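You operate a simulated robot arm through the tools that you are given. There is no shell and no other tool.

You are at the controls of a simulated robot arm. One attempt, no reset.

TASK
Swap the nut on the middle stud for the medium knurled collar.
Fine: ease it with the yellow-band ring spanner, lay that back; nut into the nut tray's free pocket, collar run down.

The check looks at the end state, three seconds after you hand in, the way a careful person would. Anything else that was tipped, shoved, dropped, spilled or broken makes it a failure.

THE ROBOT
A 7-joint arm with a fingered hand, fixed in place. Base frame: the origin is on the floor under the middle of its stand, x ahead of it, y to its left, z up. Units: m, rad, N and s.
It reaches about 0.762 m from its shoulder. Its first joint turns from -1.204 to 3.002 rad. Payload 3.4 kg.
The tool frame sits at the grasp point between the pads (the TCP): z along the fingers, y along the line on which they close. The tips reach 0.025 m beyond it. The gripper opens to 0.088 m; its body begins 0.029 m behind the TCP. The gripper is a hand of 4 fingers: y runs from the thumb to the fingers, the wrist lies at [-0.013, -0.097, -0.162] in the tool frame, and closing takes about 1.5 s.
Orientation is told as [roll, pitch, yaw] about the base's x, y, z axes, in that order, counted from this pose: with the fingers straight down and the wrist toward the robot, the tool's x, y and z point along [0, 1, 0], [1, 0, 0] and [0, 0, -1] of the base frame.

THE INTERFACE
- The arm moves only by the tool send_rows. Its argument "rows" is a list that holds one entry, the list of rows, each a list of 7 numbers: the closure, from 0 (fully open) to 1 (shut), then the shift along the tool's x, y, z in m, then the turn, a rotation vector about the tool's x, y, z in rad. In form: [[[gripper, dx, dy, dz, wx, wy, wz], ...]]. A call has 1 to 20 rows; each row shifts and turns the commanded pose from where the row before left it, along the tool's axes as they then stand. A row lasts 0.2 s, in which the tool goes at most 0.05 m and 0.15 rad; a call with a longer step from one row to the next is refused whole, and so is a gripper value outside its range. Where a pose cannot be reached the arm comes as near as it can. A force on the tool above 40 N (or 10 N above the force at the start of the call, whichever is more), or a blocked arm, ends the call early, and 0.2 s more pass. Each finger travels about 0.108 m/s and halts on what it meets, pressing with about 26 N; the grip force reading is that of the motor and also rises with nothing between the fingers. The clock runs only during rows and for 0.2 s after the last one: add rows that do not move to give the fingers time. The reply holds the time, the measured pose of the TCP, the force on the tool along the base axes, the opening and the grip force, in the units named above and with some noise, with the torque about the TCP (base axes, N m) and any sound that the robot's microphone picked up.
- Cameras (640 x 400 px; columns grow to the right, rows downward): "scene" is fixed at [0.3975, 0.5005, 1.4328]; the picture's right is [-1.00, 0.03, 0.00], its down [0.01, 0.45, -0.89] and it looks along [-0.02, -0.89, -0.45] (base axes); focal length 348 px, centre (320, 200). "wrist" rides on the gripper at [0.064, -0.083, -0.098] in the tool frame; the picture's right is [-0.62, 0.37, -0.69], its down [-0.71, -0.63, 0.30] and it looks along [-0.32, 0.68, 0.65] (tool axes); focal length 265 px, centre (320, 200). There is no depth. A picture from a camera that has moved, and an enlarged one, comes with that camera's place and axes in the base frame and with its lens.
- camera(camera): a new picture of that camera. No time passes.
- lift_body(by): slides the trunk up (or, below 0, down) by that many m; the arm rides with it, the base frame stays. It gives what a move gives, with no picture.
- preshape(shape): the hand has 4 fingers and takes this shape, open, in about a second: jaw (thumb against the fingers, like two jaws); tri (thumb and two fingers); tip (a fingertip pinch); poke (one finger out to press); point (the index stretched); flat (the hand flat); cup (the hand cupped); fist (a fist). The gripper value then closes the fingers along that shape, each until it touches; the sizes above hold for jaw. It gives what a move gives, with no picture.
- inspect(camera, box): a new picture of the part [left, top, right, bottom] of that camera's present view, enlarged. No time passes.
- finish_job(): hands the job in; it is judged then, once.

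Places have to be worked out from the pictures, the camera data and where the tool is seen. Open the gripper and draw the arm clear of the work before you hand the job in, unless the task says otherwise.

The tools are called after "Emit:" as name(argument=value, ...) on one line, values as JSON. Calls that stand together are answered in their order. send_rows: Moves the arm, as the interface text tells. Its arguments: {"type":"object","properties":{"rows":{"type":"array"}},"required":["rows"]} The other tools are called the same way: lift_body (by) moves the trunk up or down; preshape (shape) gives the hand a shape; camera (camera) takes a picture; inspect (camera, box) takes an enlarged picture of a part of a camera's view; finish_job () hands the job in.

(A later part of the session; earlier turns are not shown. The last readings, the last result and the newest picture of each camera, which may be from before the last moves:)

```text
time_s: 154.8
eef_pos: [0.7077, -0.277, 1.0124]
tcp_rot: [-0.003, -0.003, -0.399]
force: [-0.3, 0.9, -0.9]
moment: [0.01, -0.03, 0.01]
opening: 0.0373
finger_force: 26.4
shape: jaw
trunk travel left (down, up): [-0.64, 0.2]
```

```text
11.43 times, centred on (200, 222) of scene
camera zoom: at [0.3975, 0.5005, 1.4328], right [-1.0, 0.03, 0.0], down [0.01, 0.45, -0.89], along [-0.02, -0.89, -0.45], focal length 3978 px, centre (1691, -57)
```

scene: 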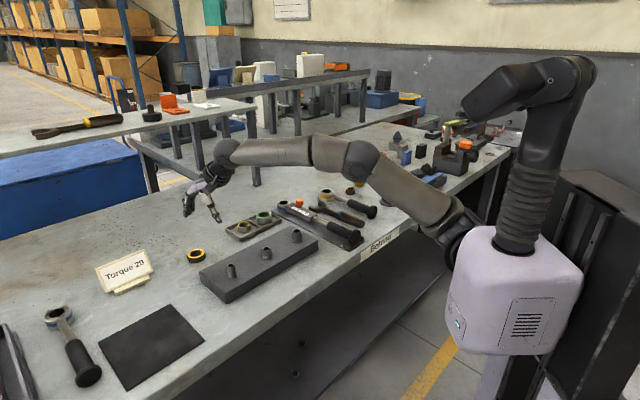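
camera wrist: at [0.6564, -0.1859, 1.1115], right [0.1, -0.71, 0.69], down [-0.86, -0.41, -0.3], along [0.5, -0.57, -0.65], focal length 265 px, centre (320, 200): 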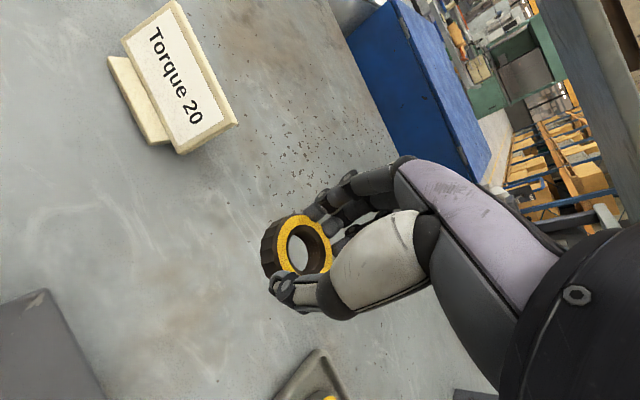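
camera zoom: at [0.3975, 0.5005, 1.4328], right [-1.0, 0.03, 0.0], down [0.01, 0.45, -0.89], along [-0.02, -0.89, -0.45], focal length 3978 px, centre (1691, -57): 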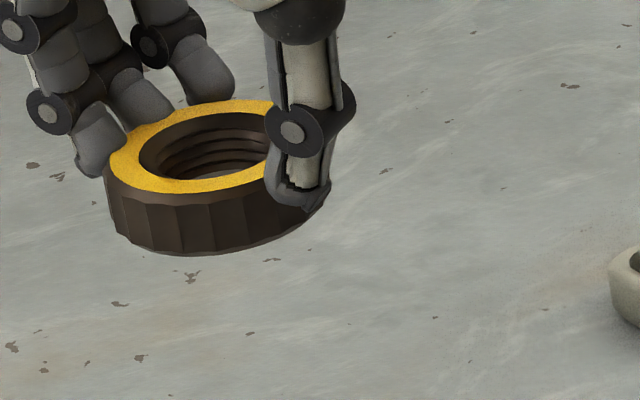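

The collar is centred in the grip within about 1.5 mm. I carry it back to above the middle stud at this height.

Emit:
send_rows(rows=[[[0.9, -0.0069, -0.0387, 0, 0, 0, 0], [0.9, -0.0069, -0.0387, 0, 0, 0, 0], [0.9, -0.0069, -0.0387, 0, 0, 0, 0], [0.9, -0.0069, -0.0387, 0, 0, 0, 0], [0.9, -0.0069, -0.0387, 0, 0, 0, 0], [0.9, 0, 0, 0, 0, 0, 0]]])

Emit:
send_rows(rows=[[[0.9, 0, 0, 0, 0, 0, -0.144], [0.9, 0, 0, 0, 0, 0, -0.144], [0.9, 0, 0, 0, 0, 0, -0.144], [0.9, 0, 0, 0, 0, 0, -0.144], [0.9, 0, 0, 0, 0, 0, -0.144], [0.9, 0, 0, 0, 0, 0, -0.144], [0.9, 0, 0, 0, 0, 0, -0.144], [0.9, 0, 0, 0, 0, 0, -0.144], [0.9, 0, 0, 0, 0, 0, -0.144], [0.9, 0, 0, 0, 0, 0, -0.144], [0.9, 0, 0, 0, 0, 0, -0.144], [0.9, 0, 0, 0, 0, 0, -0.144], [0.9, 0, 0, 0, 0, 0, -0.144], [0.9, 0, 0, 0, 0, 0, -0.144], [0.9, 0, 0, 0, 0, 0, -0.144], [0.9, 0, 0, 0, 0, 0, -0.144], [0.9, 0, 0, 0, 0, 0, 0]]])

Emit:
camera(camera="wrist")

Emit:
camera(camera="scene")

```text
time_s: 156.2
eef_pos: [0.5179, -0.2332, 1.011]
tcp_rot: [-0.001, -0.002, -0.4]
force: [0.1, -0.5, -1.2]
moment: [0.01, -0.01, 0.0]
opening: 0.0368
finger_force: 26.0
shape: jaw
trunk travel left (down, up): [-0.64, 0.2]
```

```text
time_s: 159.8
eef_pos: [0.5174, -0.2334, 1.0141]
tcp_rot: [0.0, 0.002, 1.906]
force: [-0.3, 0.0, -1.2]
moment: [0.02, 0.01, 0.01]
opening: 0.0366
finger_force: 25.9
shape: jaw
trunk travel left (down, up): [-0.64, 0.2]
```

```text
taken
camera wrist: at [0.4836, -0.333, 1.1122], right [0.46, 0.55, 0.69], down [0.88, -0.36, -0.3], along [0.08, 0.75, -0.65], focal length 265 px, centre (320, 200)
```

wrist: 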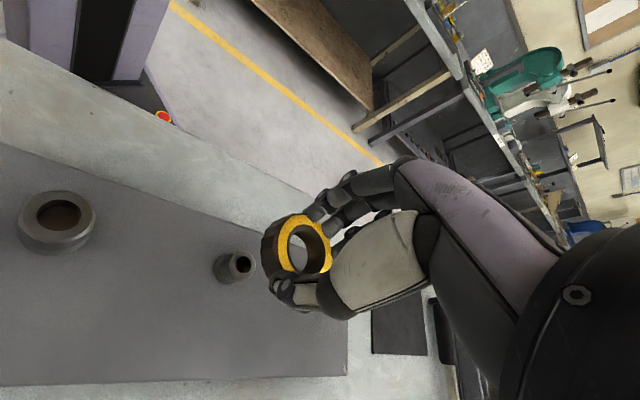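

```text
taken
```

scene: 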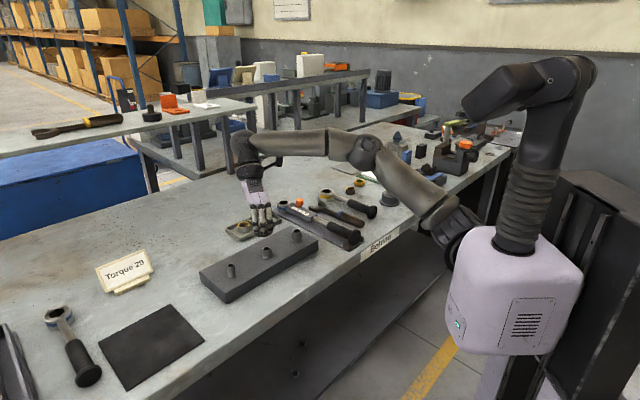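

Both stud and collar are in view at yaw 1.91. I zoom in to measure the stud's offset from the collar axis.

Emit:
inspect(camera="wrist", box=[200, 190, 360, 310])

Emit:
inspect(camera="scene", box=[240, 200, 300, 250])

```text
3.33 times, centred on (280, 250) of wrist
camera zoom: at [0.4836, -0.333, 1.1122], right [0.46, 0.55, 0.69], down [0.88, -0.36, -0.3], along [0.08, 0.75, -0.65], focal length 885 px, centre (453, 33)
```

zoom: 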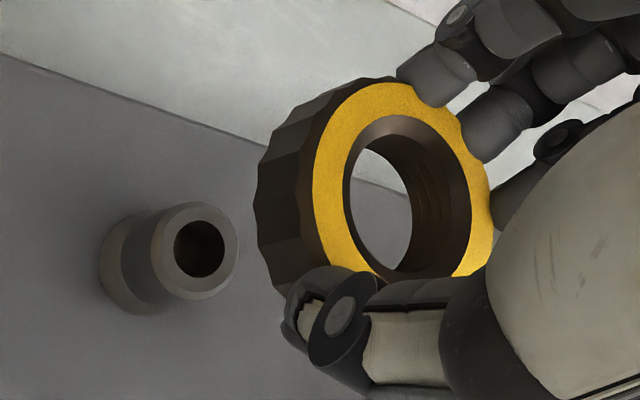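

```text
8.00 times, centred on (270, 225) of scene
camera zoom: at [0.3975, 0.5005, 1.4328], right [-1.0, 0.03, 0.0], down [0.01, 0.45, -0.89], along [-0.02, -0.89, -0.45], focal length 2785 px, centre (720, 0)
```

zoom: 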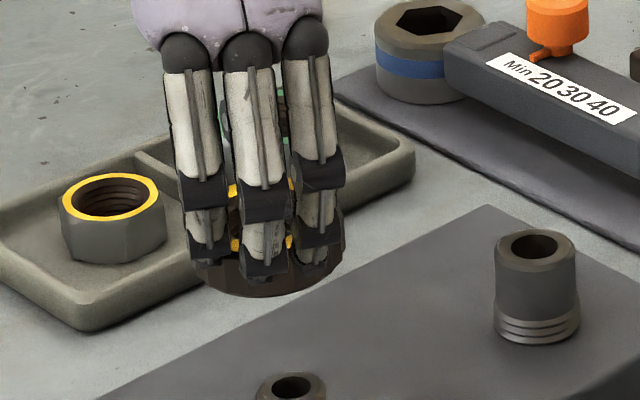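

The stud axis is about 3 mm further along the tool's y than the collar. I shift by that and lower 42 mm to just above the stud top, then look again.

Emit:
send_rows(rows=[[[0.9, -0.0003, 0.003, 0.01, 0, 0, 0], [0.9, 0, 0, 0.012, 0, 0, 0], [0.9, 0, 0, 0.012, 0, 0, 0], [0.9, 0, 0, 0.008, 0, 0, 0], [0.9, 0, 0, 0, 0, 0, 0]]])

Emit:
inspect(camera="wrist", box=[200, 190, 360, 310])

Emit:
inspect(camera="scene", box=[240, 210, 300, 260])

```text
time_s: 161.0
eef_pos: [0.5163, -0.23, 0.9722]
tcp_rot: [-0.001, 0.002, 1.904]
force: [-0.3, 0.7, -1.4]
moment: [0.0, 0.0, 0.03]
opening: 0.0365
finger_force: 25.9
shape: jaw
trunk travel left (down, up): [-0.64, 0.2]
```

```text
3.33 times, centred on (280, 250) of wrist
camera zoom: at [0.4827, -0.3302, 1.0699], right [0.46, 0.55, 0.69], down [0.88, -0.36, -0.3], along [0.08, 0.75, -0.65], focal length 885 px, centre (453, 33)
```

zoom: 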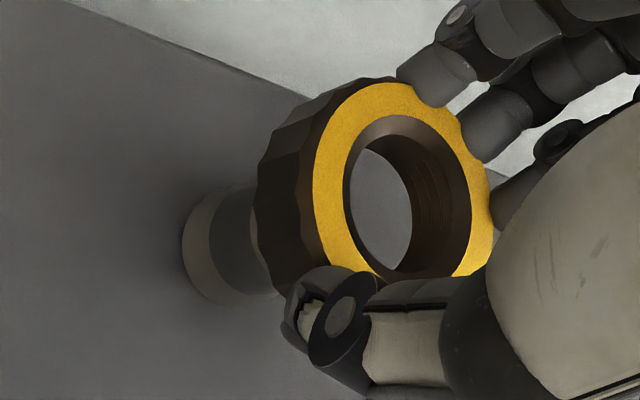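

```text
8.00 times, centred on (270, 235) of scene
camera zoom: at [0.3975, 0.5005, 1.4328], right [-1.0, 0.03, 0.0], down [0.01, 0.45, -0.89], along [-0.02, -0.89, -0.45], focal length 2785 px, centre (720, -80)
```

zoom: 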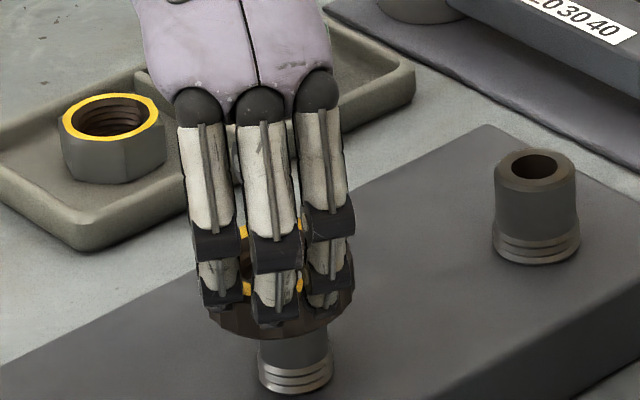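

In the fixed view the collar looks a couple of millimetres left (+x) of the stud. I zoom in for a better measurement.

Emit:
inspect(camera="scene", box=[250, 238, 290, 263])

Emit:
inspect(camera="wrist", box=[230, 200, 330, 300])

```text
16.00 times, centred on (270, 250) of scene
camera zoom: at [0.3975, 0.5005, 1.4328], right [-1.0, 0.03, 0.0], down [0.01, 0.45, -0.89], along [-0.02, -0.89, -0.45], focal length 5569 px, centre (1120, -608)
```

zoom: 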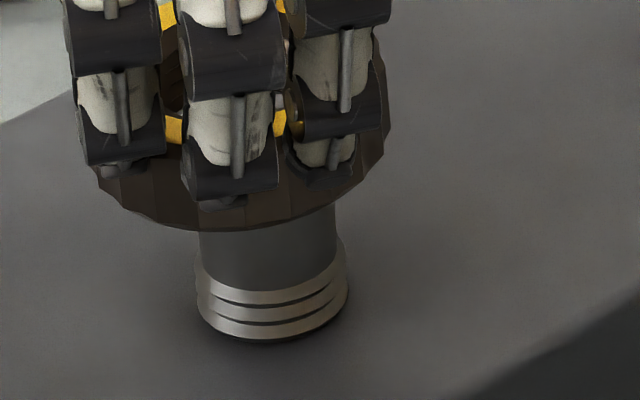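

```text
4.00 times, centred on (280, 250) of wrist
camera zoom: at [0.4827, -0.3302, 1.0699], right [0.46, 0.55, 0.69], down [0.88, -0.36, -0.3], along [0.08, 0.75, -0.65], focal length 1062 px, centre (480, 0)
```

zoom: 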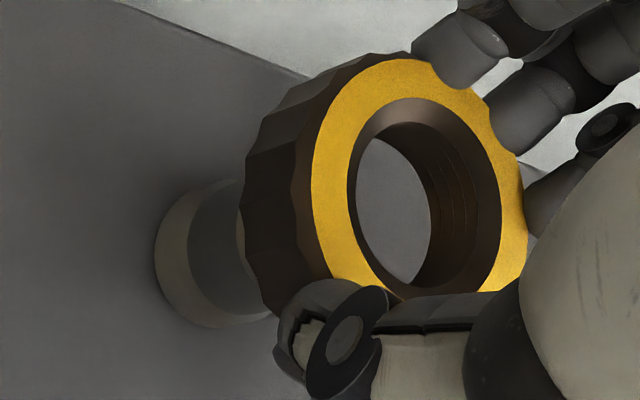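

The two views agree the collar should move about 3.5 mm in -x, but at this yaw both cameras look along y, so y is uncertain. I raise slightly and turn the hand to yaw 0.3 so the wrist camera sees the y-alignment.

Emit:
send_rows(rows=[[[0.9, 0.0033, 0.0011, -0.008, 0, 0, 0], [0.9, 0, 0, 0, 0, 0, 0.145], [0.9, 0, 0, 0, 0, 0, 0.145], [0.9, 0, 0, 0, 0, 0, 0.145], [0.9, 0, 0, 0, 0, 0, 0.145], [0.9, 0, 0, 0, 0, 0, 0.145], [0.9, 0, 0, 0, 0, 0, 0.145], [0.9, 0, 0, 0, 0, 0, 0.145], [0.9, 0, 0, 0, 0, 0, 0.145], [0.9, 0, 0, 0, 0, 0, 0.145], [0.9, 0, 0, 0, 0, 0, 0.145], [0.9, 0, 0, 0, 0, 0, 0.145], [0.9, 0, 0, 0, 0, 0, 0]]])

Emit:
inspect(camera="wrist", box=[210, 190, 350, 310])

Emit:
inspect(camera="scene", box=[246, 230, 294, 265])

```text
time_s: 163.8
eef_pos: [0.5131, -0.2307, 0.9789]
tcp_rot: [-0.001, 0.001, 0.307]
force: [-0.6, -0.2, -1.4]
moment: [0.0, -0.01, 0.0]
opening: 0.0364
finger_force: 25.7
shape: jaw
trunk travel left (down, up): [-0.64, 0.2]
```

```text
3.33 times, centred on (280, 250) of wrist
camera zoom: at [0.4143, -0.1945, 1.0776], right [0.54, -0.48, 0.69], down [-0.38, -0.87, -0.3], along [0.75, -0.1, -0.65], focal length 885 px, centre (453, 33)
```

zoom: 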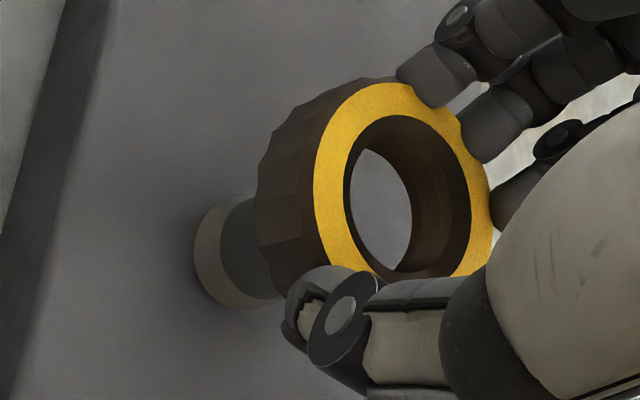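

```text
11.43 times, centred on (270, 248) of scene
camera zoom: at [0.3975, 0.5005, 1.4328], right [-1.0, 0.03, 0.0], down [0.01, 0.45, -0.89], along [-0.02, -0.89, -0.45], focal length 3978 px, centre (891, -343)
```

zoom: 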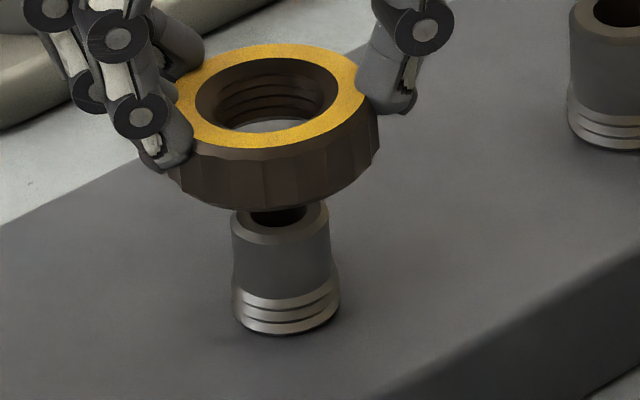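

This view shows collar and stud clearly. I zoom in at full magnification to compare their axes.

Emit:
inspect(camera="scene", box=[254, 230, 294, 255])

Emit:
inspect(camera="scene", box=[254, 245, 294, 270])

```text
16.00 times, centred on (274, 242) of scene
camera zoom: at [0.3975, 0.5005, 1.4328], right [-1.0, 0.03, 0.0], down [0.01, 0.45, -0.89], along [-0.02, -0.89, -0.45], focal length 5569 px, centre (1056, -480)
```

zoom: 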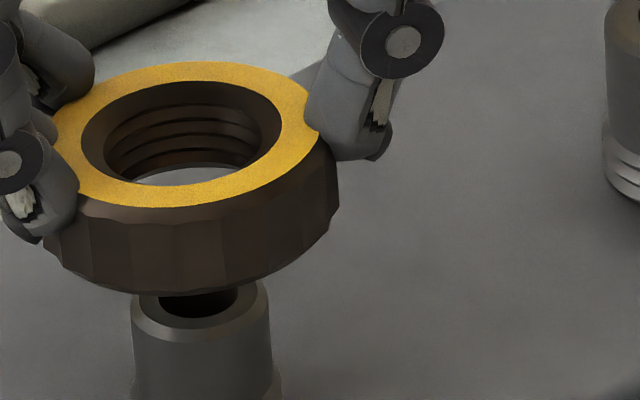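

```text
16.00 times, centred on (274, 258) of scene
camera zoom: at [0.3975, 0.5005, 1.4328], right [-1.0, 0.03, 0.0], down [0.01, 0.45, -0.89], along [-0.02, -0.89, -0.45], focal length 5569 px, centre (1056, -720)
```

zoom: 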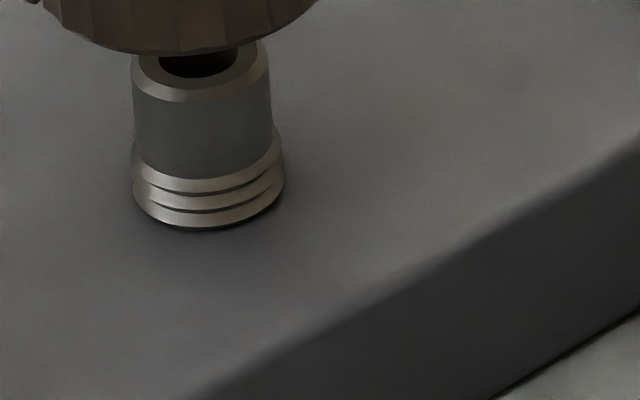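

The collar and stud axes agree in x within about 0.5 mm; in y my estimates say it should move about 2–3 mm toward -y, well within the chamfers' capture. I shift and lower to just above the stud top.

Emit:
send_rows(rows=[[[0.9, -0.0022, -0.0012, 0.006, 0, 0, 0], [0.9, 0, 0, 0.006, 0, 0, 0], [0.9, 0, 0, 0.002, 0, 0, 0], [0.9, 0, 0, 0, 0, 0, 0]]])

Emit:
inspect(camera="scene", box=[254, 235, 294, 260])

Emit:
inspect(camera="wrist", box=[210, 190, 350, 310])

```text
time_s: 164.8
eef_pos: [0.5123, -0.2308, 0.9655]
tcp_rot: [-0.002, 0.002, 0.309]
force: [0.1, -0.5, -0.9]
moment: [-0.03, -0.03, -0.02]
opening: 0.0365
finger_force: 26.2
shape: jaw
trunk travel left (down, up): [-0.64, 0.2]
```

```text
16.00 times, centred on (274, 248) of scene
camera zoom: at [0.3975, 0.5005, 1.4328], right [-1.0, 0.03, 0.0], down [0.01, 0.45, -0.89], along [-0.02, -0.89, -0.45], focal length 5569 px, centre (1056, -560)
```

zoom: 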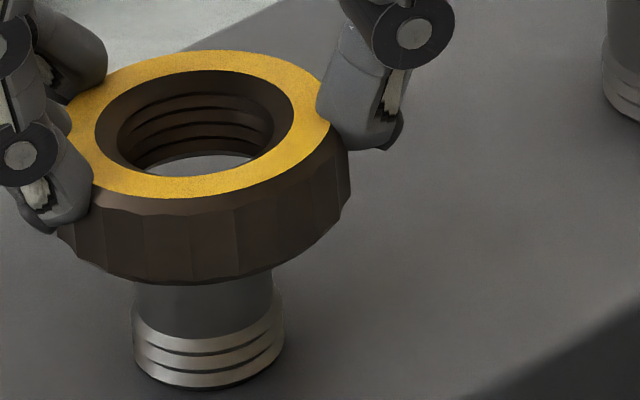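

```text
3.33 times, centred on (280, 250) of wrist
camera zoom: at [0.4133, -0.196, 1.0638], right [0.54, -0.48, 0.69], down [-0.38, -0.87, -0.3], along [0.75, -0.1, -0.65], focal length 885 px, centre (453, 33)
```

zoom: 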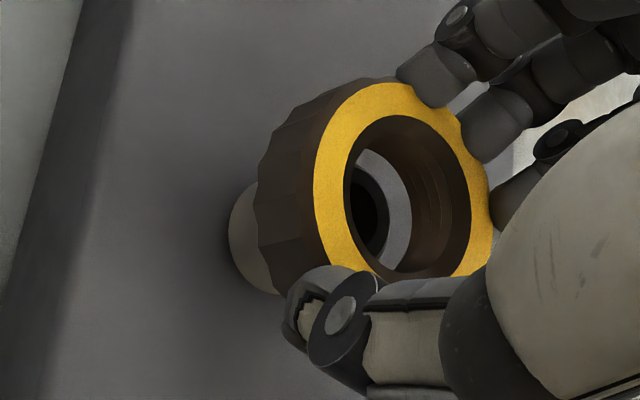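

Now the stud top shows through the collar's hole. Scene view (reliable in x) says +0.8 mm, wrist view (reliable in y here) says -1.8 mm. I apply that and lower gently onto the stud, watching forces.

Emit:
send_rows(rows=[[[0.9, -0.0019, 0.0002, 0.002, 0, 0, 0], [0.9, 0, 0, 0.002, 0, 0, 0], [0.9, 0, 0, 0.002, 0, 0, 0], [0.9, 0, 0, 0.002, 0, 0, 0], [0.9, 0, 0, 0, 0, 0, 0]]])

Emit:
inspect(camera="scene", box=[254, 238, 294, 263])

Emit:
inspect(camera="wrist", box=[210, 190, 350, 310])

```text
time_s: 166.0
eef_pos: [0.5146, -0.2332, 0.9567]
tcp_rot: [0.0, 0.001, 0.308]
force: [0.2, -0.5, -1.2]
moment: [-0.01, 0.01, 0.0]
opening: 0.0366
finger_force: 26.3
shape: jaw
trunk travel left (down, up): [-0.64, 0.2]
```

```text
16.00 times, centred on (274, 250) of scene
camera zoom: at [0.3975, 0.5005, 1.4328], right [-1.0, 0.03, 0.0], down [0.01, 0.45, -0.89], along [-0.02, -0.89, -0.45], focal length 5569 px, centre (1056, -608)
```

zoom: 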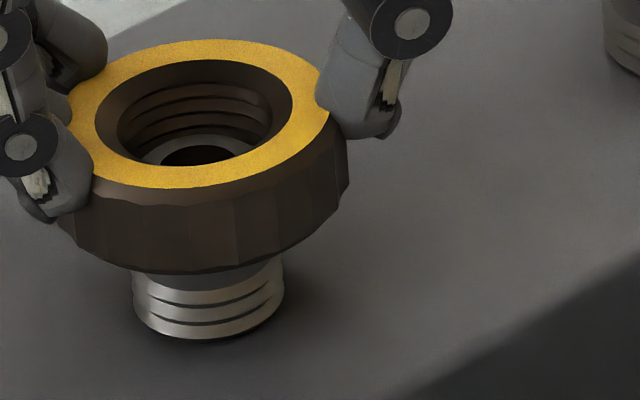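

```text
3.33 times, centred on (280, 250) of wrist
camera zoom: at [0.4142, -0.1979, 1.0554], right [0.54, -0.48, 0.69], down [-0.38, -0.87, -0.3], along [0.75, -0.1, -0.65], focal length 885 px, centre (453, 33)
```

zoom: 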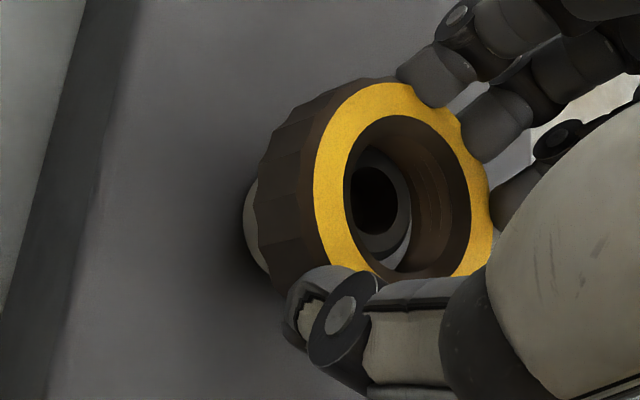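

The stud is inside the collar's hole with no side force. I keep lowering over the smooth pilot toward the thread.

Emit:
send_rows(rows=[[[0.9, 0, 0, 0.002, 0, 0, 0], [0.9, 0, 0, 0.002, 0, 0, 0], [0.9, 0, 0, 0.002, 0, 0, 0], [0.9, 0, 0, 0.002, 0, 0, 0], [0.9, 0, 0, 0, 0, 0, 0]]])

Emit:
inspect(camera="scene", box=[254, 240, 294, 265])

Emit:
inspect(camera="wrist", box=[210, 190, 350, 310])

```text
time_s: 167.2
eef_pos: [0.514, -0.2333, 0.9503]
tcp_rot: [-0.002, 0.001, 0.31]
force: [0.1, -0.3, -0.9]
moment: [0.0, 0.03, 0.01]
opening: 0.0365
finger_force: 25.5
shape: jaw
trunk travel left (down, up): [-0.64, 0.2]
```

```text
16.00 times, centred on (274, 252) of scene
camera zoom: at [0.3975, 0.5005, 1.4328], right [-1.0, 0.03, 0.0], down [0.01, 0.45, -0.89], along [-0.02, -0.89, -0.45], focal length 5569 px, centre (1056, -640)
```

zoom: 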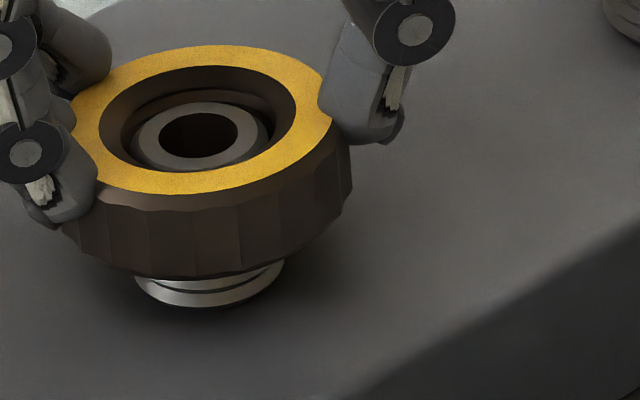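

```text
3.33 times, centred on (280, 250) of wrist
camera zoom: at [0.4141, -0.198, 1.0483], right [0.54, -0.48, 0.69], down [-0.38, -0.87, -0.3], along [0.75, -0.1, -0.65], focal length 885 px, centre (453, 33)
```

zoom: 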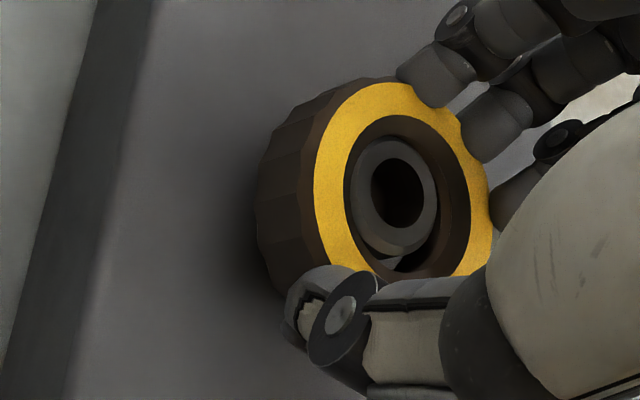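

Still free. I lower in 1 mm steps until it meets the thread.

Emit:
send_rows(rows=[[[0.9, 0, 0, 0.001, 0, 0, 0], [0.9, 0, 0, 0.001, 0, 0, 0], [0.9, 0, 0, 0.001, 0, 0, 0], [0.9, 0, 0, 0.001, 0, 0, 0], [0.9, 0, 0, 0, 0, 0, 0]]])

Emit:
inspect(camera="scene", box=[254, 240, 294, 265])

```text
time_s: 168.4
eef_pos: [0.5139, -0.234, 0.9453]
tcp_rot: [-0.003, 0.001, 0.31]
force: [0.0, -0.4, -0.8]
moment: [0.01, 0.0, -0.02]
opening: 0.0364
finger_force: 26.1
shape: jaw
trunk travel left (down, up): [-0.64, 0.2]
```

```text
16.00 times, centred on (274, 252) of scene
camera zoom: at [0.3975, 0.5005, 1.4328], right [-1.0, 0.03, 0.0], down [0.01, 0.45, -0.89], along [-0.02, -0.89, -0.45], focal length 5569 px, centre (1056, -640)
```

zoom: 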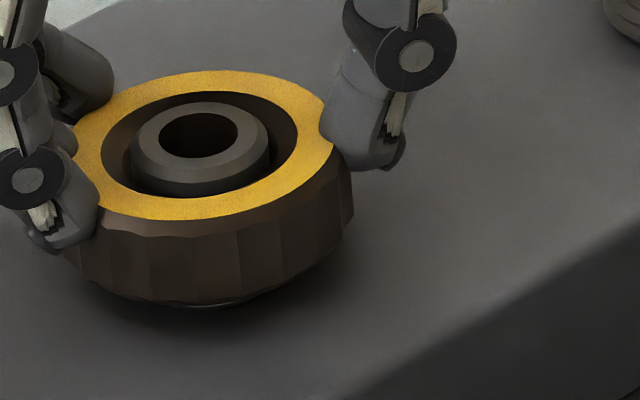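

Still no contact; about 8–9 mm to go to the block. I continue.

Emit:
send_rows(rows=[[[0.9, 0, 0, 0.001, 0, 0, 0], [0.9, 0, 0, 0.001, 0, 0, 0], [0.9, 0, 0, 0, 0, 0, 0]]])

Emit:
inspect(camera="scene", box=[254, 240, 294, 265])

```text
time_s: 169.2
eef_pos: [0.5126, -0.2321, 0.9439]
tcp_rot: [-0.004, 0.0, 0.309]
force: [0.4, 4.5, 3.1]
moment: [0.1, -0.09, 0.0]
opening: 0.0362
finger_force: 25.9
shape: jaw
trunk travel left (down, up): [-0.64, 0.2]
```

```text
16.00 times, centred on (274, 252) of scene
camera zoom: at [0.3975, 0.5005, 1.4328], right [-1.0, 0.03, 0.0], down [0.01, 0.45, -0.89], along [-0.02, -0.89, -0.45], focal length 5569 px, centre (1056, -640)
```

zoom: 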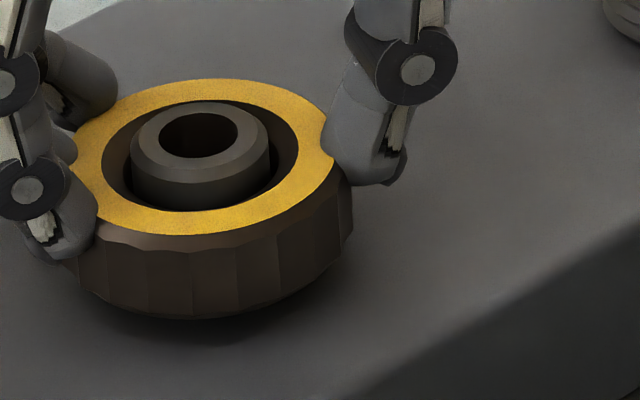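

The collar has met the thread start (3 N up, 4.5 N sideways toward +y). I ease 1 mm toward +y and begin turning clockwise with a light downward feed.

Emit:
send_rows(rows=[[[0.9, 0.001, 0.0003, 0, 0, 0, 0], [0.9, 0, 0, 0.0002, 0, 0, 0.1], [0.9, 0, 0, 0.0002, 0, 0, 0.1], [0.9, 0, 0, 0.0001, 0, 0, 0.1], [0.9, 0, 0, 0.0002, 0, 0, 0.1], [0.9, 0, 0, 0.0001, 0, 0, 0.1], [0.9, 0, 0, 0, 0, 0, 0]]])

Emit:
inspect(camera="scene", box=[254, 240, 294, 265])

Emit:
inspect(camera="wrist", box=[210, 190, 350, 310])

```text
time_s: 170.8
eef_pos: [0.5133, -0.2313, 0.9438]
tcp_rot: [-0.003, -0.002, -0.191]
force: [3.5, 3.4, 5.7]
moment: [0.02, -0.13, 0.0]
opening: 0.0368
finger_force: 25.3
shape: jaw
trunk travel left (down, up): [-0.64, 0.2]
```

```text
16.00 times, centred on (274, 252) of scene
camera zoom: at [0.3975, 0.5005, 1.4328], right [-1.0, 0.03, 0.0], down [0.01, 0.45, -0.89], along [-0.02, -0.89, -0.45], focal length 5569 px, centre (1056, -640)
```

zoom: 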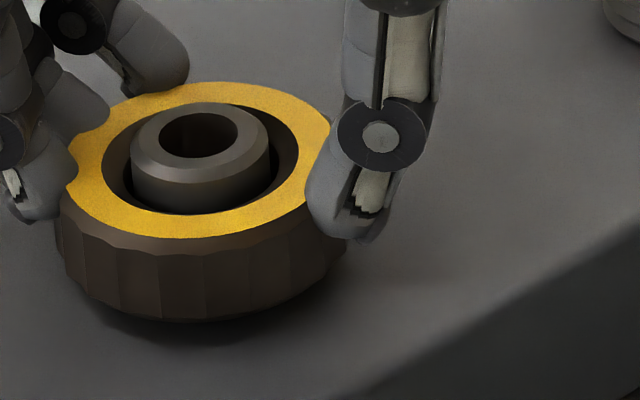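

```text
3.33 times, centred on (280, 250) of wrist
camera zoom: at [0.4438, -0.1527, 1.0412], right [0.24, -0.68, 0.7], down [-0.75, -0.58, -0.3], along [0.61, -0.45, -0.65], focal length 885 px, centre (453, 33)
```

zoom: 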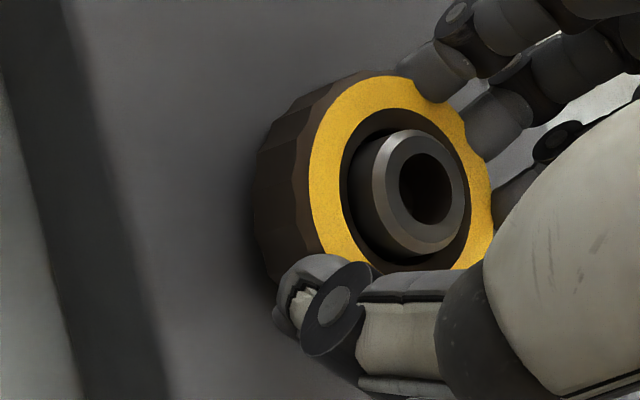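

The collar turns with the hand and is starting down. I ease the side load by a millimetre and continue clockwise to yaw -0.7.

Emit:
send_rows(rows=[[[0.9, 0.0009, 0.0006, 0, 0, 0, 0], [0.9, 0, 0, 0.0002, 0, 0, 0.1], [0.9, 0, 0, 0.0001, 0, 0, 0.1], [0.9, 0, 0, 0.0002, 0, 0, 0.1], [0.9, 0, 0, 0.0001, 0, 0, 0.1], [0.9, 0, 0, 0.0002, 0, 0, 0.1], [0.9, 0, 0, 0, 0, 0, 0]]])

Emit:
inspect(camera="scene", box=[254, 240, 294, 265])

Emit:
inspect(camera="wrist", box=[210, 190, 350, 310])

```text
time_s: 172.4
eef_pos: [0.5149, -0.2307, 0.9422]
tcp_rot: [0.0, -0.001, -0.692]
force: [5.8, 3.0, 8.0]
moment: [-0.03, -0.23, 0.04]
opening: 0.0371
finger_force: 25.8
shape: jaw
trunk travel left (down, up): [-0.64, 0.2]
```

```text
16.00 times, centred on (274, 252) of scene
camera zoom: at [0.3975, 0.5005, 1.4328], right [-1.0, 0.03, 0.0], down [0.01, 0.45, -0.89], along [-0.02, -0.89, -0.45], focal length 5569 px, centre (1056, -640)
```

zoom: 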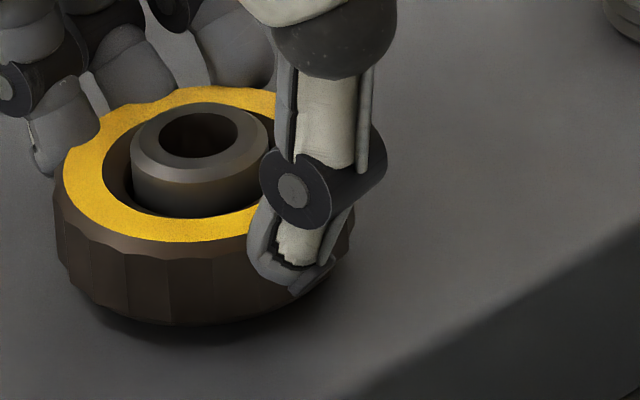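

```text
3.33 times, centred on (280, 250) of wrist
camera zoom: at [0.4908, -0.1292, 1.0406], right [-0.12, -0.71, 0.69], down [-0.94, -0.15, -0.31], along [0.32, -0.69, -0.65], focal length 885 px, centre (453, 33)
```

zoom: 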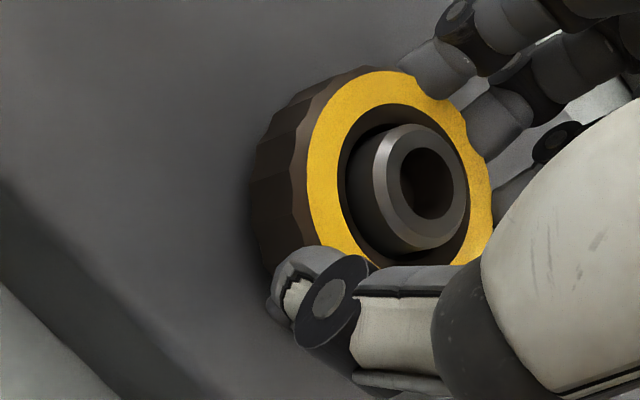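

The collar is screwing down at about 1.3 mm per radian with about 5 mm left. I open, recentre over the stud axis, drop 7 mm for a better grip, and wind the hand back to yaw 1.9.

Emit:
send_rows(rows=[[[0.5, 0, 0, 0, 0, 0, 0], [0.2, 0, 0, 0, 0, 0, 0], [0, 0, 0, 0, 0, 0, 0], [0, -0.0008, 0.0034, 0.0035, 0, 0, -0.145], [0, 0, 0, 0.0035, 0, 0, -0.145], [0, 0, 0, 0, 0, 0, -0.145], [0, 0, 0, 0, 0, 0, -0.145], [0, 0, 0, 0, 0, 0, -0.145], [0, 0, 0, 0, 0, 0, -0.145], [0, 0, 0, 0, 0, 0, -0.145], [0, 0, 0, 0, 0, 0, -0.145], [0, 0, 0, 0, 0, 0, -0.145], [0, 0, 0, 0, 0, 0, -0.145], [0, 0, 0, 0, 0, 0, -0.145], [0, 0, 0, 0, 0, 0, -0.145], [0, 0, 0, 0, 0, 0, -0.145], [0, 0, 0, 0, 0, 0, -0.145], [0, 0, 0, 0, 0, 0, -0.145], [0, 0, 0, 0, 0, 0, -0.145], [0, 0, 0, 0, 0, 0, 0]]])

Emit:
camera(camera="wrist")

Emit:
inspect(camera="scene", box=[240, 225, 304, 270])

```text
time_s: 176.6
eef_pos: [0.5161, -0.2346, 0.9344]
tcp_rot: [-0.001, 0.003, 1.632]
force: [1.3, 0.0, 0.6]
moment: [0.02, 0.03, -0.02]
opening: 0.0876
finger_force: 0.1
shape: jaw
trunk travel left (down, up): [-0.64, 0.2]
```

```text
taken
camera wrist: at [0.4565, -0.3221, 1.0333], right [0.6, 0.41, 0.69], down [0.75, -0.59, -0.3], along [0.28, 0.7, -0.65], focal length 265 px, centre (320, 200)
```

wrist: 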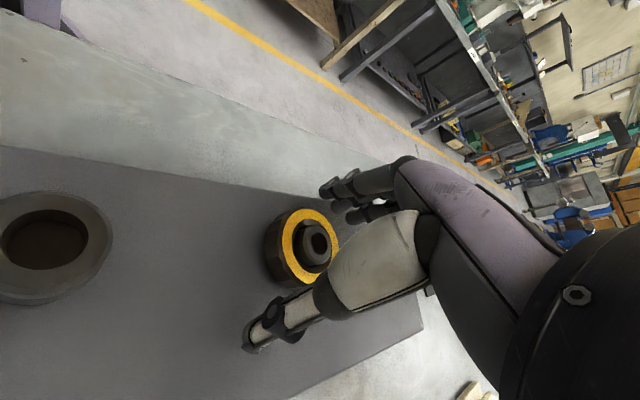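

```text
8.89 times, centred on (272, 248) of scene
camera zoom: at [0.3975, 0.5005, 1.4328], right [-1.0, 0.03, 0.0], down [0.01, 0.45, -0.89], along [-0.02, -0.89, -0.45], focal length 3094 px, centre (747, -222)
```

zoom: 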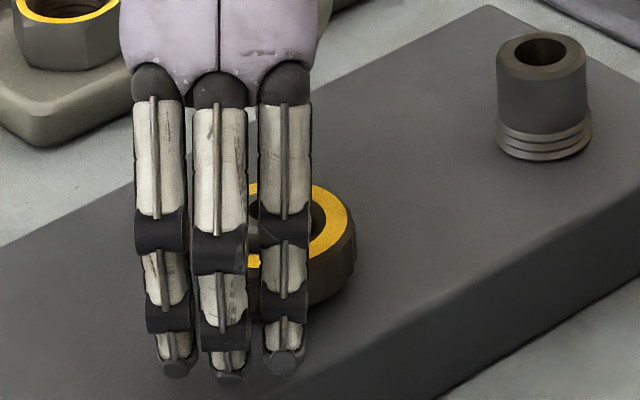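

The hand is back at yaw 1.63 around the collar. I apply a small recentring, close, and check side loads before turning.

Emit:
send_rows(rows=[[[0, -0.0015, 0.001, 0, 0, 0, 0], [0.3, 0, 0, 0, 0, 0, 0], [0.5, 0, 0, 0, 0, 0, 0], [0.7, 0, 0, 0, 0, 0, 0], [0.85, 0, 0, 0, 0, 0, 0], [0.9, 0, 0, 0, 0, 0, 0], [0.9, 0, 0, 0, 0, 0, 0]]])

Emit:
inspect(camera="wrist", box=[210, 190, 350, 310])

```text
time_s: 178.2
eef_pos: [0.5178, -0.2329, 0.935]
tcp_rot: [-0.001, 0.001, 1.629]
force: [1.1, -2.8, -0.3]
moment: [0.0, 0.01, 0.05]
opening: 0.038
finger_force: 26.2
shape: jaw
trunk travel left (down, up): [-0.64, 0.2]
```

```text
3.33 times, centred on (280, 250) of wrist
camera zoom: at [0.4584, -0.3213, 1.033], right [0.6, 0.4, 0.69], down [0.75, -0.59, -0.3], along [0.28, 0.7, -0.65], focal length 885 px, centre (453, 33)
```

zoom: 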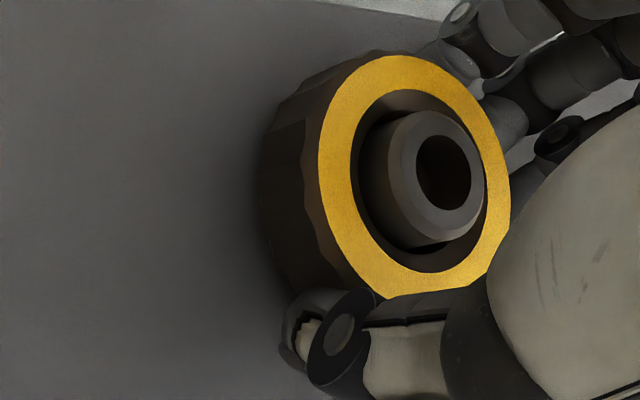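

Grip is good with only about 3 N side load. I turn clockwise through about 2.2 rad, feeding down 1.3 mm per radian.

Emit:
send_rows(rows=[[[0.95, 0, 0, 0.0001, 0, 0, 0.11], [0.95, 0, 0, 0.0002, 0, 0, 0.11], [0.95, 0, 0, 0.0001, 0, 0, 0.11], [0.95, 0, 0, 0.0002, 0, 0, 0.11], [0.95, 0, 0, 0.0001, 0, 0, 0.11], [0.95, 0, 0, 0.0002, 0, 0, 0.11], [0.95, 0, 0, 0.0001, 0, 0, 0.11], [0.95, 0, 0, 0.0002, 0, 0, 0.11], [0.95, 0, 0, 0.0001, 0, 0, 0.11], [0.95, 0, 0, 0.0002, 0, 0, 0.11], [0.95, 0, 0, 0, 0, 0, 0]]])

Emit:
inspect(camera="wrist", box=[210, 190, 350, 310])

Emit:
inspect(camera="scene", box=[254, 240, 294, 265])

```text
time_s: 180.6
eef_pos: [0.5174, -0.2337, 0.9329]
tcp_rot: [0.002, -0.001, 0.53]
force: [-5.2, -7.1, 1.0]
moment: [-0.11, 0.07, -0.02]
opening: 0.0377
finger_force: 26.2
shape: jaw
trunk travel left (down, up): [-0.64, 0.2]
```

```text
3.33 times, centred on (280, 250) of wrist
camera zoom: at [0.4119, -0.2214, 1.0314], right [0.63, -0.35, 0.69], down [-0.18, -0.93, -0.3], along [0.75, 0.06, -0.65], focal length 885 px, centre (453, 33)
```

zoom: 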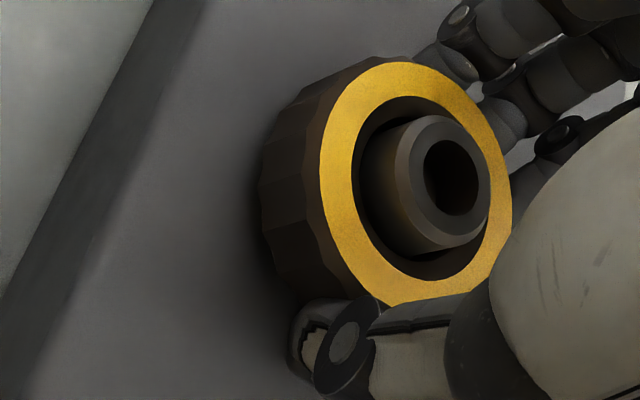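

```text
16.00 times, centred on (274, 252) of scene
camera zoom: at [0.3975, 0.5005, 1.4328], right [-1.0, 0.03, 0.0], down [0.01, 0.45, -0.89], along [-0.02, -0.89, -0.45], focal length 5569 px, centre (1056, -640)
```

zoom: 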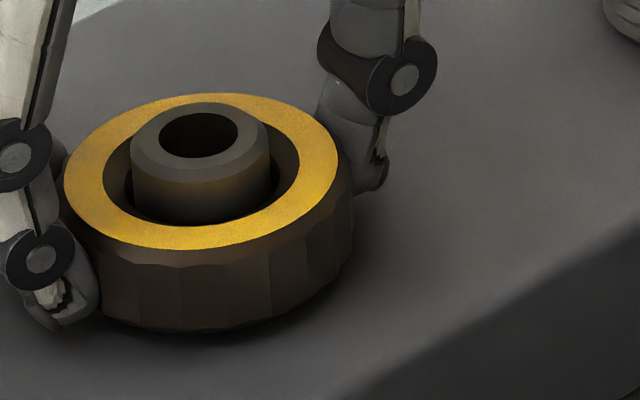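

The collar is about 3.5 mm from the block. I relieve the side load by about 1.5 mm and continue clockwise to yaw -0.6.

Emit:
send_rows(rows=[[[0.95, -0.0005, -0.0015, 0, 0, 0, 0], [0.95, 0, 0, 0.0001, 0, 0, 0.11], [0.95, 0, 0, 0.0002, 0, 0, 0.11], [0.95, 0, 0, 0.0001, 0, 0, 0.11], [0.95, 0, 0, 0.0002, 0, 0, 0.11], [0.95, 0, 0, 0.0001, 0, 0, 0.11], [0.95, 0, 0, 0.0002, 0, 0, 0.11], [0.95, 0, 0, 0.0001, 0, 0, 0.11], [0.95, 0, 0, 0.0002, 0, 0, 0.11], [0.95, 0, 0, 0.0001, 0, 0, 0.11], [0.95, 0, 0, 0.0002, 0, 0, 0.11], [0.95, 0, 0, 0, 0, 0, 0]]])

Emit:
inspect(camera="wrist", box=[210, 190, 350, 310])

Emit:
inspect(camera="scene", box=[254, 240, 294, 265])

```text
time_s: 183.2
eef_pos: [0.5148, -0.2346, 0.9304]
tcp_rot: [0.0, -0.003, -0.57]
force: [-7.6, 1.9, -0.4]
moment: [0.04, 0.14, 0.02]
opening: 0.0377
finger_force: 26.1
shape: jaw
trunk travel left (down, up): [-0.64, 0.2]
```

```text
3.33 times, centred on (280, 250) of wrist
camera zoom: at [0.4794, -0.136, 1.03], right [-0.03, -0.72, 0.69], down [-0.92, -0.26, -0.31], along [0.4, -0.64, -0.65], focal length 885 px, centre (453, 33)
```

zoom: 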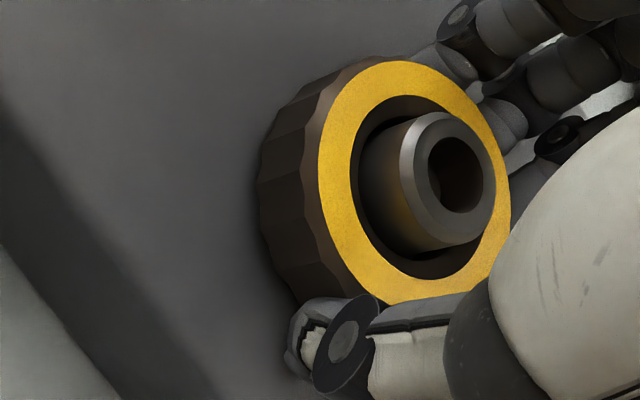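

```text
16.00 times, centred on (274, 252) of scene
camera zoom: at [0.3975, 0.5005, 1.4328], right [-1.0, 0.03, 0.0], down [0.01, 0.45, -0.89], along [-0.02, -0.89, -0.45], focal length 5569 px, centre (1056, -640)
```

zoom: 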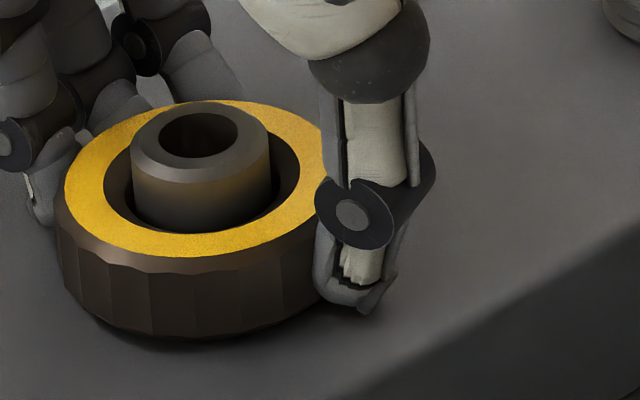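

About 2 mm left. I open, recentre, and wind back to yaw 1.63 for the last stroke.

Emit:
send_rows(rows=[[[0.5, 0, 0, 0, 0, 0, 0], [0.2, 0, 0, 0, 0, 0, 0], [0, 0, 0, 0, 0, 0, 0], [0, 0.0016, 0.001, 0.001, 0, 0, -0.1375], [0, 0, 0, 0, 0, 0, -0.1375], [0, 0, 0, 0, 0, 0, -0.1375], [0, 0, 0, 0, 0, 0, -0.1375], [0, 0, 0, 0, 0, 0, -0.1375], [0, 0, 0, 0, 0, 0, -0.1375], [0, 0, 0, 0, 0, 0, -0.1375], [0, 0, 0, 0, 0, 0, -0.1375], [0, 0, 0, 0, 0, 0, -0.1375], [0, 0, 0, 0, 0, 0, -0.1375], [0, 0, 0, 0, 0, 0, -0.1375], [0, 0, 0, 0, 0, 0, -0.1375], [0, 0, 0, 0, 0, 0, -0.1375], [0, 0, 0, 0, 0, 0, -0.1375], [0, 0, 0, 0, 0, 0, -0.1375], [0, 0, 0, 0, 0, 0, -0.1375], [0, 0, 0, 0, 0, 0, 0]]])

Emit:
inspect(camera="wrist", box=[210, 190, 350, 310])

Emit:
inspect(camera="scene", box=[254, 240, 294, 265])

```text
time_s: 187.4
eef_pos: [0.519, -0.2352, 0.9306]
tcp_rot: [-0.001, 0.002, 1.634]
force: [-0.7, 0.3, -0.2]
moment: [-0.03, -0.01, 0.03]
opening: 0.0876
finger_force: 0.1
shape: jaw
trunk travel left (down, up): [-0.64, 0.2]
```

```text
3.33 times, centred on (280, 250) of wrist
camera zoom: at [0.4587, -0.3222, 1.0291], right [0.59, 0.41, 0.69], down [0.75, -0.58, -0.3], along [0.28, 0.7, -0.65], focal length 885 px, centre (453, 33)
```

zoom: 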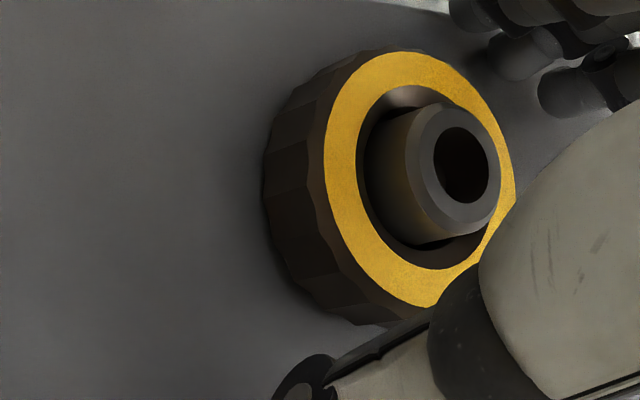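

```text
16.00 times, centred on (274, 252) of scene
camera zoom: at [0.3975, 0.5005, 1.4328], right [-1.0, 0.03, 0.0], down [0.01, 0.45, -0.89], along [-0.02, -0.89, -0.45], focal length 5569 px, centre (1056, -640)
```

zoom: 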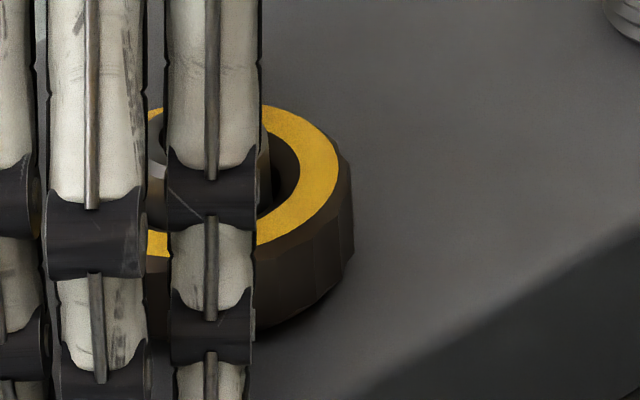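

I recentre by 1.5 mm, grip again and turn clockwise about 1 rad, watching torque for the seat.

Emit:
send_rows(rows=[[[0, 0, 0.0015, 0.001, 0, 0, 0], [0.3, 0, 0, 0, 0, 0, 0], [0.5, 0, 0, 0, 0, 0, 0], [0.7, 0, 0, 0, 0, 0, 0], [0.85, 0, 0, 0, 0, 0, 0], [0.95, 0, 0, 0, 0, 0, 0], [0.95, 0, 0, 0.0001, 0, 0, 0.1], [0.95, 0, 0, 0.0001, 0, 0, 0.1], [0.95, 0, 0, 0.0002, 0, 0, 0.1], [0.95, 0, 0, 0.0001, 0, 0, 0.1], [0.95, 0, 0, 0.0001, 0, 0, 0.1], [0.95, 0, 0, 0.0001, 0, 0, 0.1], [0.95, 0, 0, 0.0002, 0, 0, 0.1], [0.95, 0, 0, 0.0001, 0, 0, 0.1], [0.95, 0, 0, 0.0001, 0, 0, 0.1], [0.95, 0, 0, 0.0001, 0, 0, 0.1], [0.95, 0, 0, 0, 0, 0, 0]]])

Emit:
inspect(camera="wrist", box=[210, 190, 350, 310])

Emit:
inspect(camera="scene", box=[254, 240, 294, 265])

```text
time_s: 191.0
eef_pos: [0.5174, -0.2328, 0.9302]
tcp_rot: [-0.004, -0.002, 0.629]
force: [-8.6, -3.0, 5.8]
moment: [0.08, 0.17, 0.13]
opening: 0.0371
finger_force: 25.3
shape: jaw
trunk travel left (down, up): [-0.64, 0.2]
```

```text
3.33 times, centred on (280, 250) of wrist
camera zoom: at [0.4109, -0.2302, 1.028], right [0.66, -0.28, 0.7], down [-0.09, -0.95, -0.3], along [0.75, 0.14, -0.65], focal length 885 px, centre (453, 33)
```

zoom: 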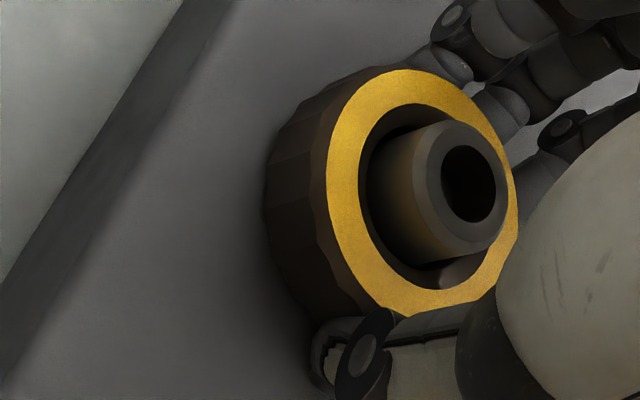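

```text
16.00 times, centred on (274, 252) of scene
camera zoom: at [0.3975, 0.5005, 1.4328], right [-1.0, 0.03, 0.0], down [0.01, 0.45, -0.89], along [-0.02, -0.89, -0.45], focal length 5569 px, centre (1056, -640)
```

zoom: 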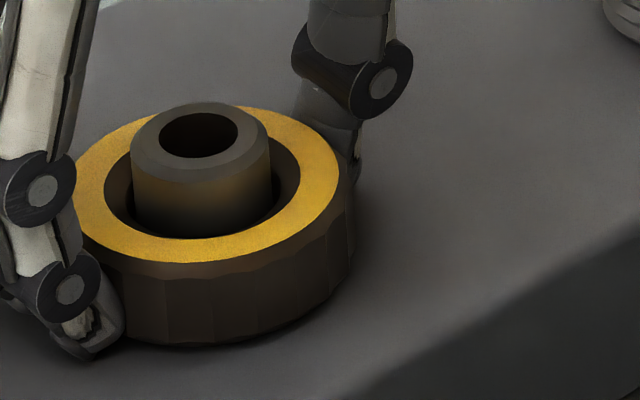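

About 1.3 mm left and the torque begins to rise slightly. I relieve the side load and continue clockwise without lowering the hand further.

Emit:
send_rows(rows=[[[0.95, 0.0004, -0.0012, -0.0005, 0, 0, 0], [0.95, 0, 0, 0.0001, 0, 0, 0.1], [0.95, 0, 0, 0.0001, 0, 0, 0.1], [0.95, 0, 0, 0, 0, 0, 0.1], [0.95, 0, 0, 0.0001, 0, 0, 0.1], [0.95, 0, 0, 0, 0, 0, 0.1], [0.95, 0, 0, 0.0001, 0, 0, 0.1], [0.95, 0, 0, 0, 0, 0, 0.1], [0.95, 0, 0, 0.0001, 0, 0, 0.1], [0.95, 0, 0, 0, 0, 0, 0.1], [0.95, 0, 0, 0, 0, 0, 0]]])

Emit:
inspect(camera="wrist", box=[210, 190, 350, 310])

Emit:
inspect(camera="scene", box=[254, 240, 294, 265])

```text
time_s: 193.4
eef_pos: [0.5167, -0.2319, 0.9294]
tcp_rot: [-0.002, -0.005, -0.27]
force: [-0.8, 3.9, 6.0]
moment: [0.23, -0.68, 0.31]
opening: 0.0355
finger_force: 25.8
shape: jaw
trunk travel left (down, up): [-0.64, 0.2]
```

```text
3.33 times, centred on (280, 250) of wrist
camera zoom: at [0.4526, -0.1481, 1.0276], right [0.19, -0.69, 0.7], down [-0.8, -0.52, -0.31], along [0.57, -0.5, -0.65], focal length 885 px, centre (453, 33)
```

zoom: 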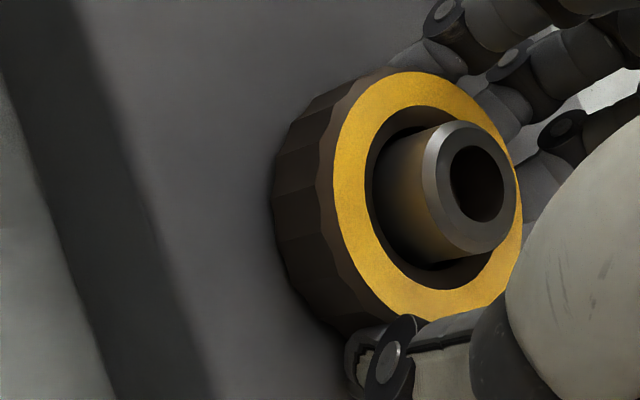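

```text
16.00 times, centred on (274, 252) of scene
camera zoom: at [0.3975, 0.5005, 1.4328], right [-1.0, 0.03, 0.0], down [0.01, 0.45, -0.89], along [-0.02, -0.89, -0.45], focal length 5569 px, centre (1056, -640)
```

zoom: 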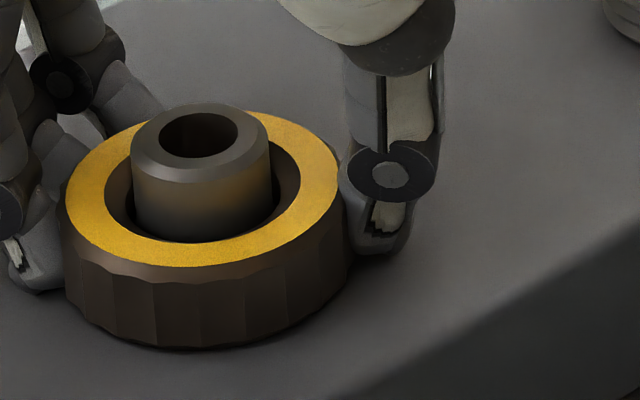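

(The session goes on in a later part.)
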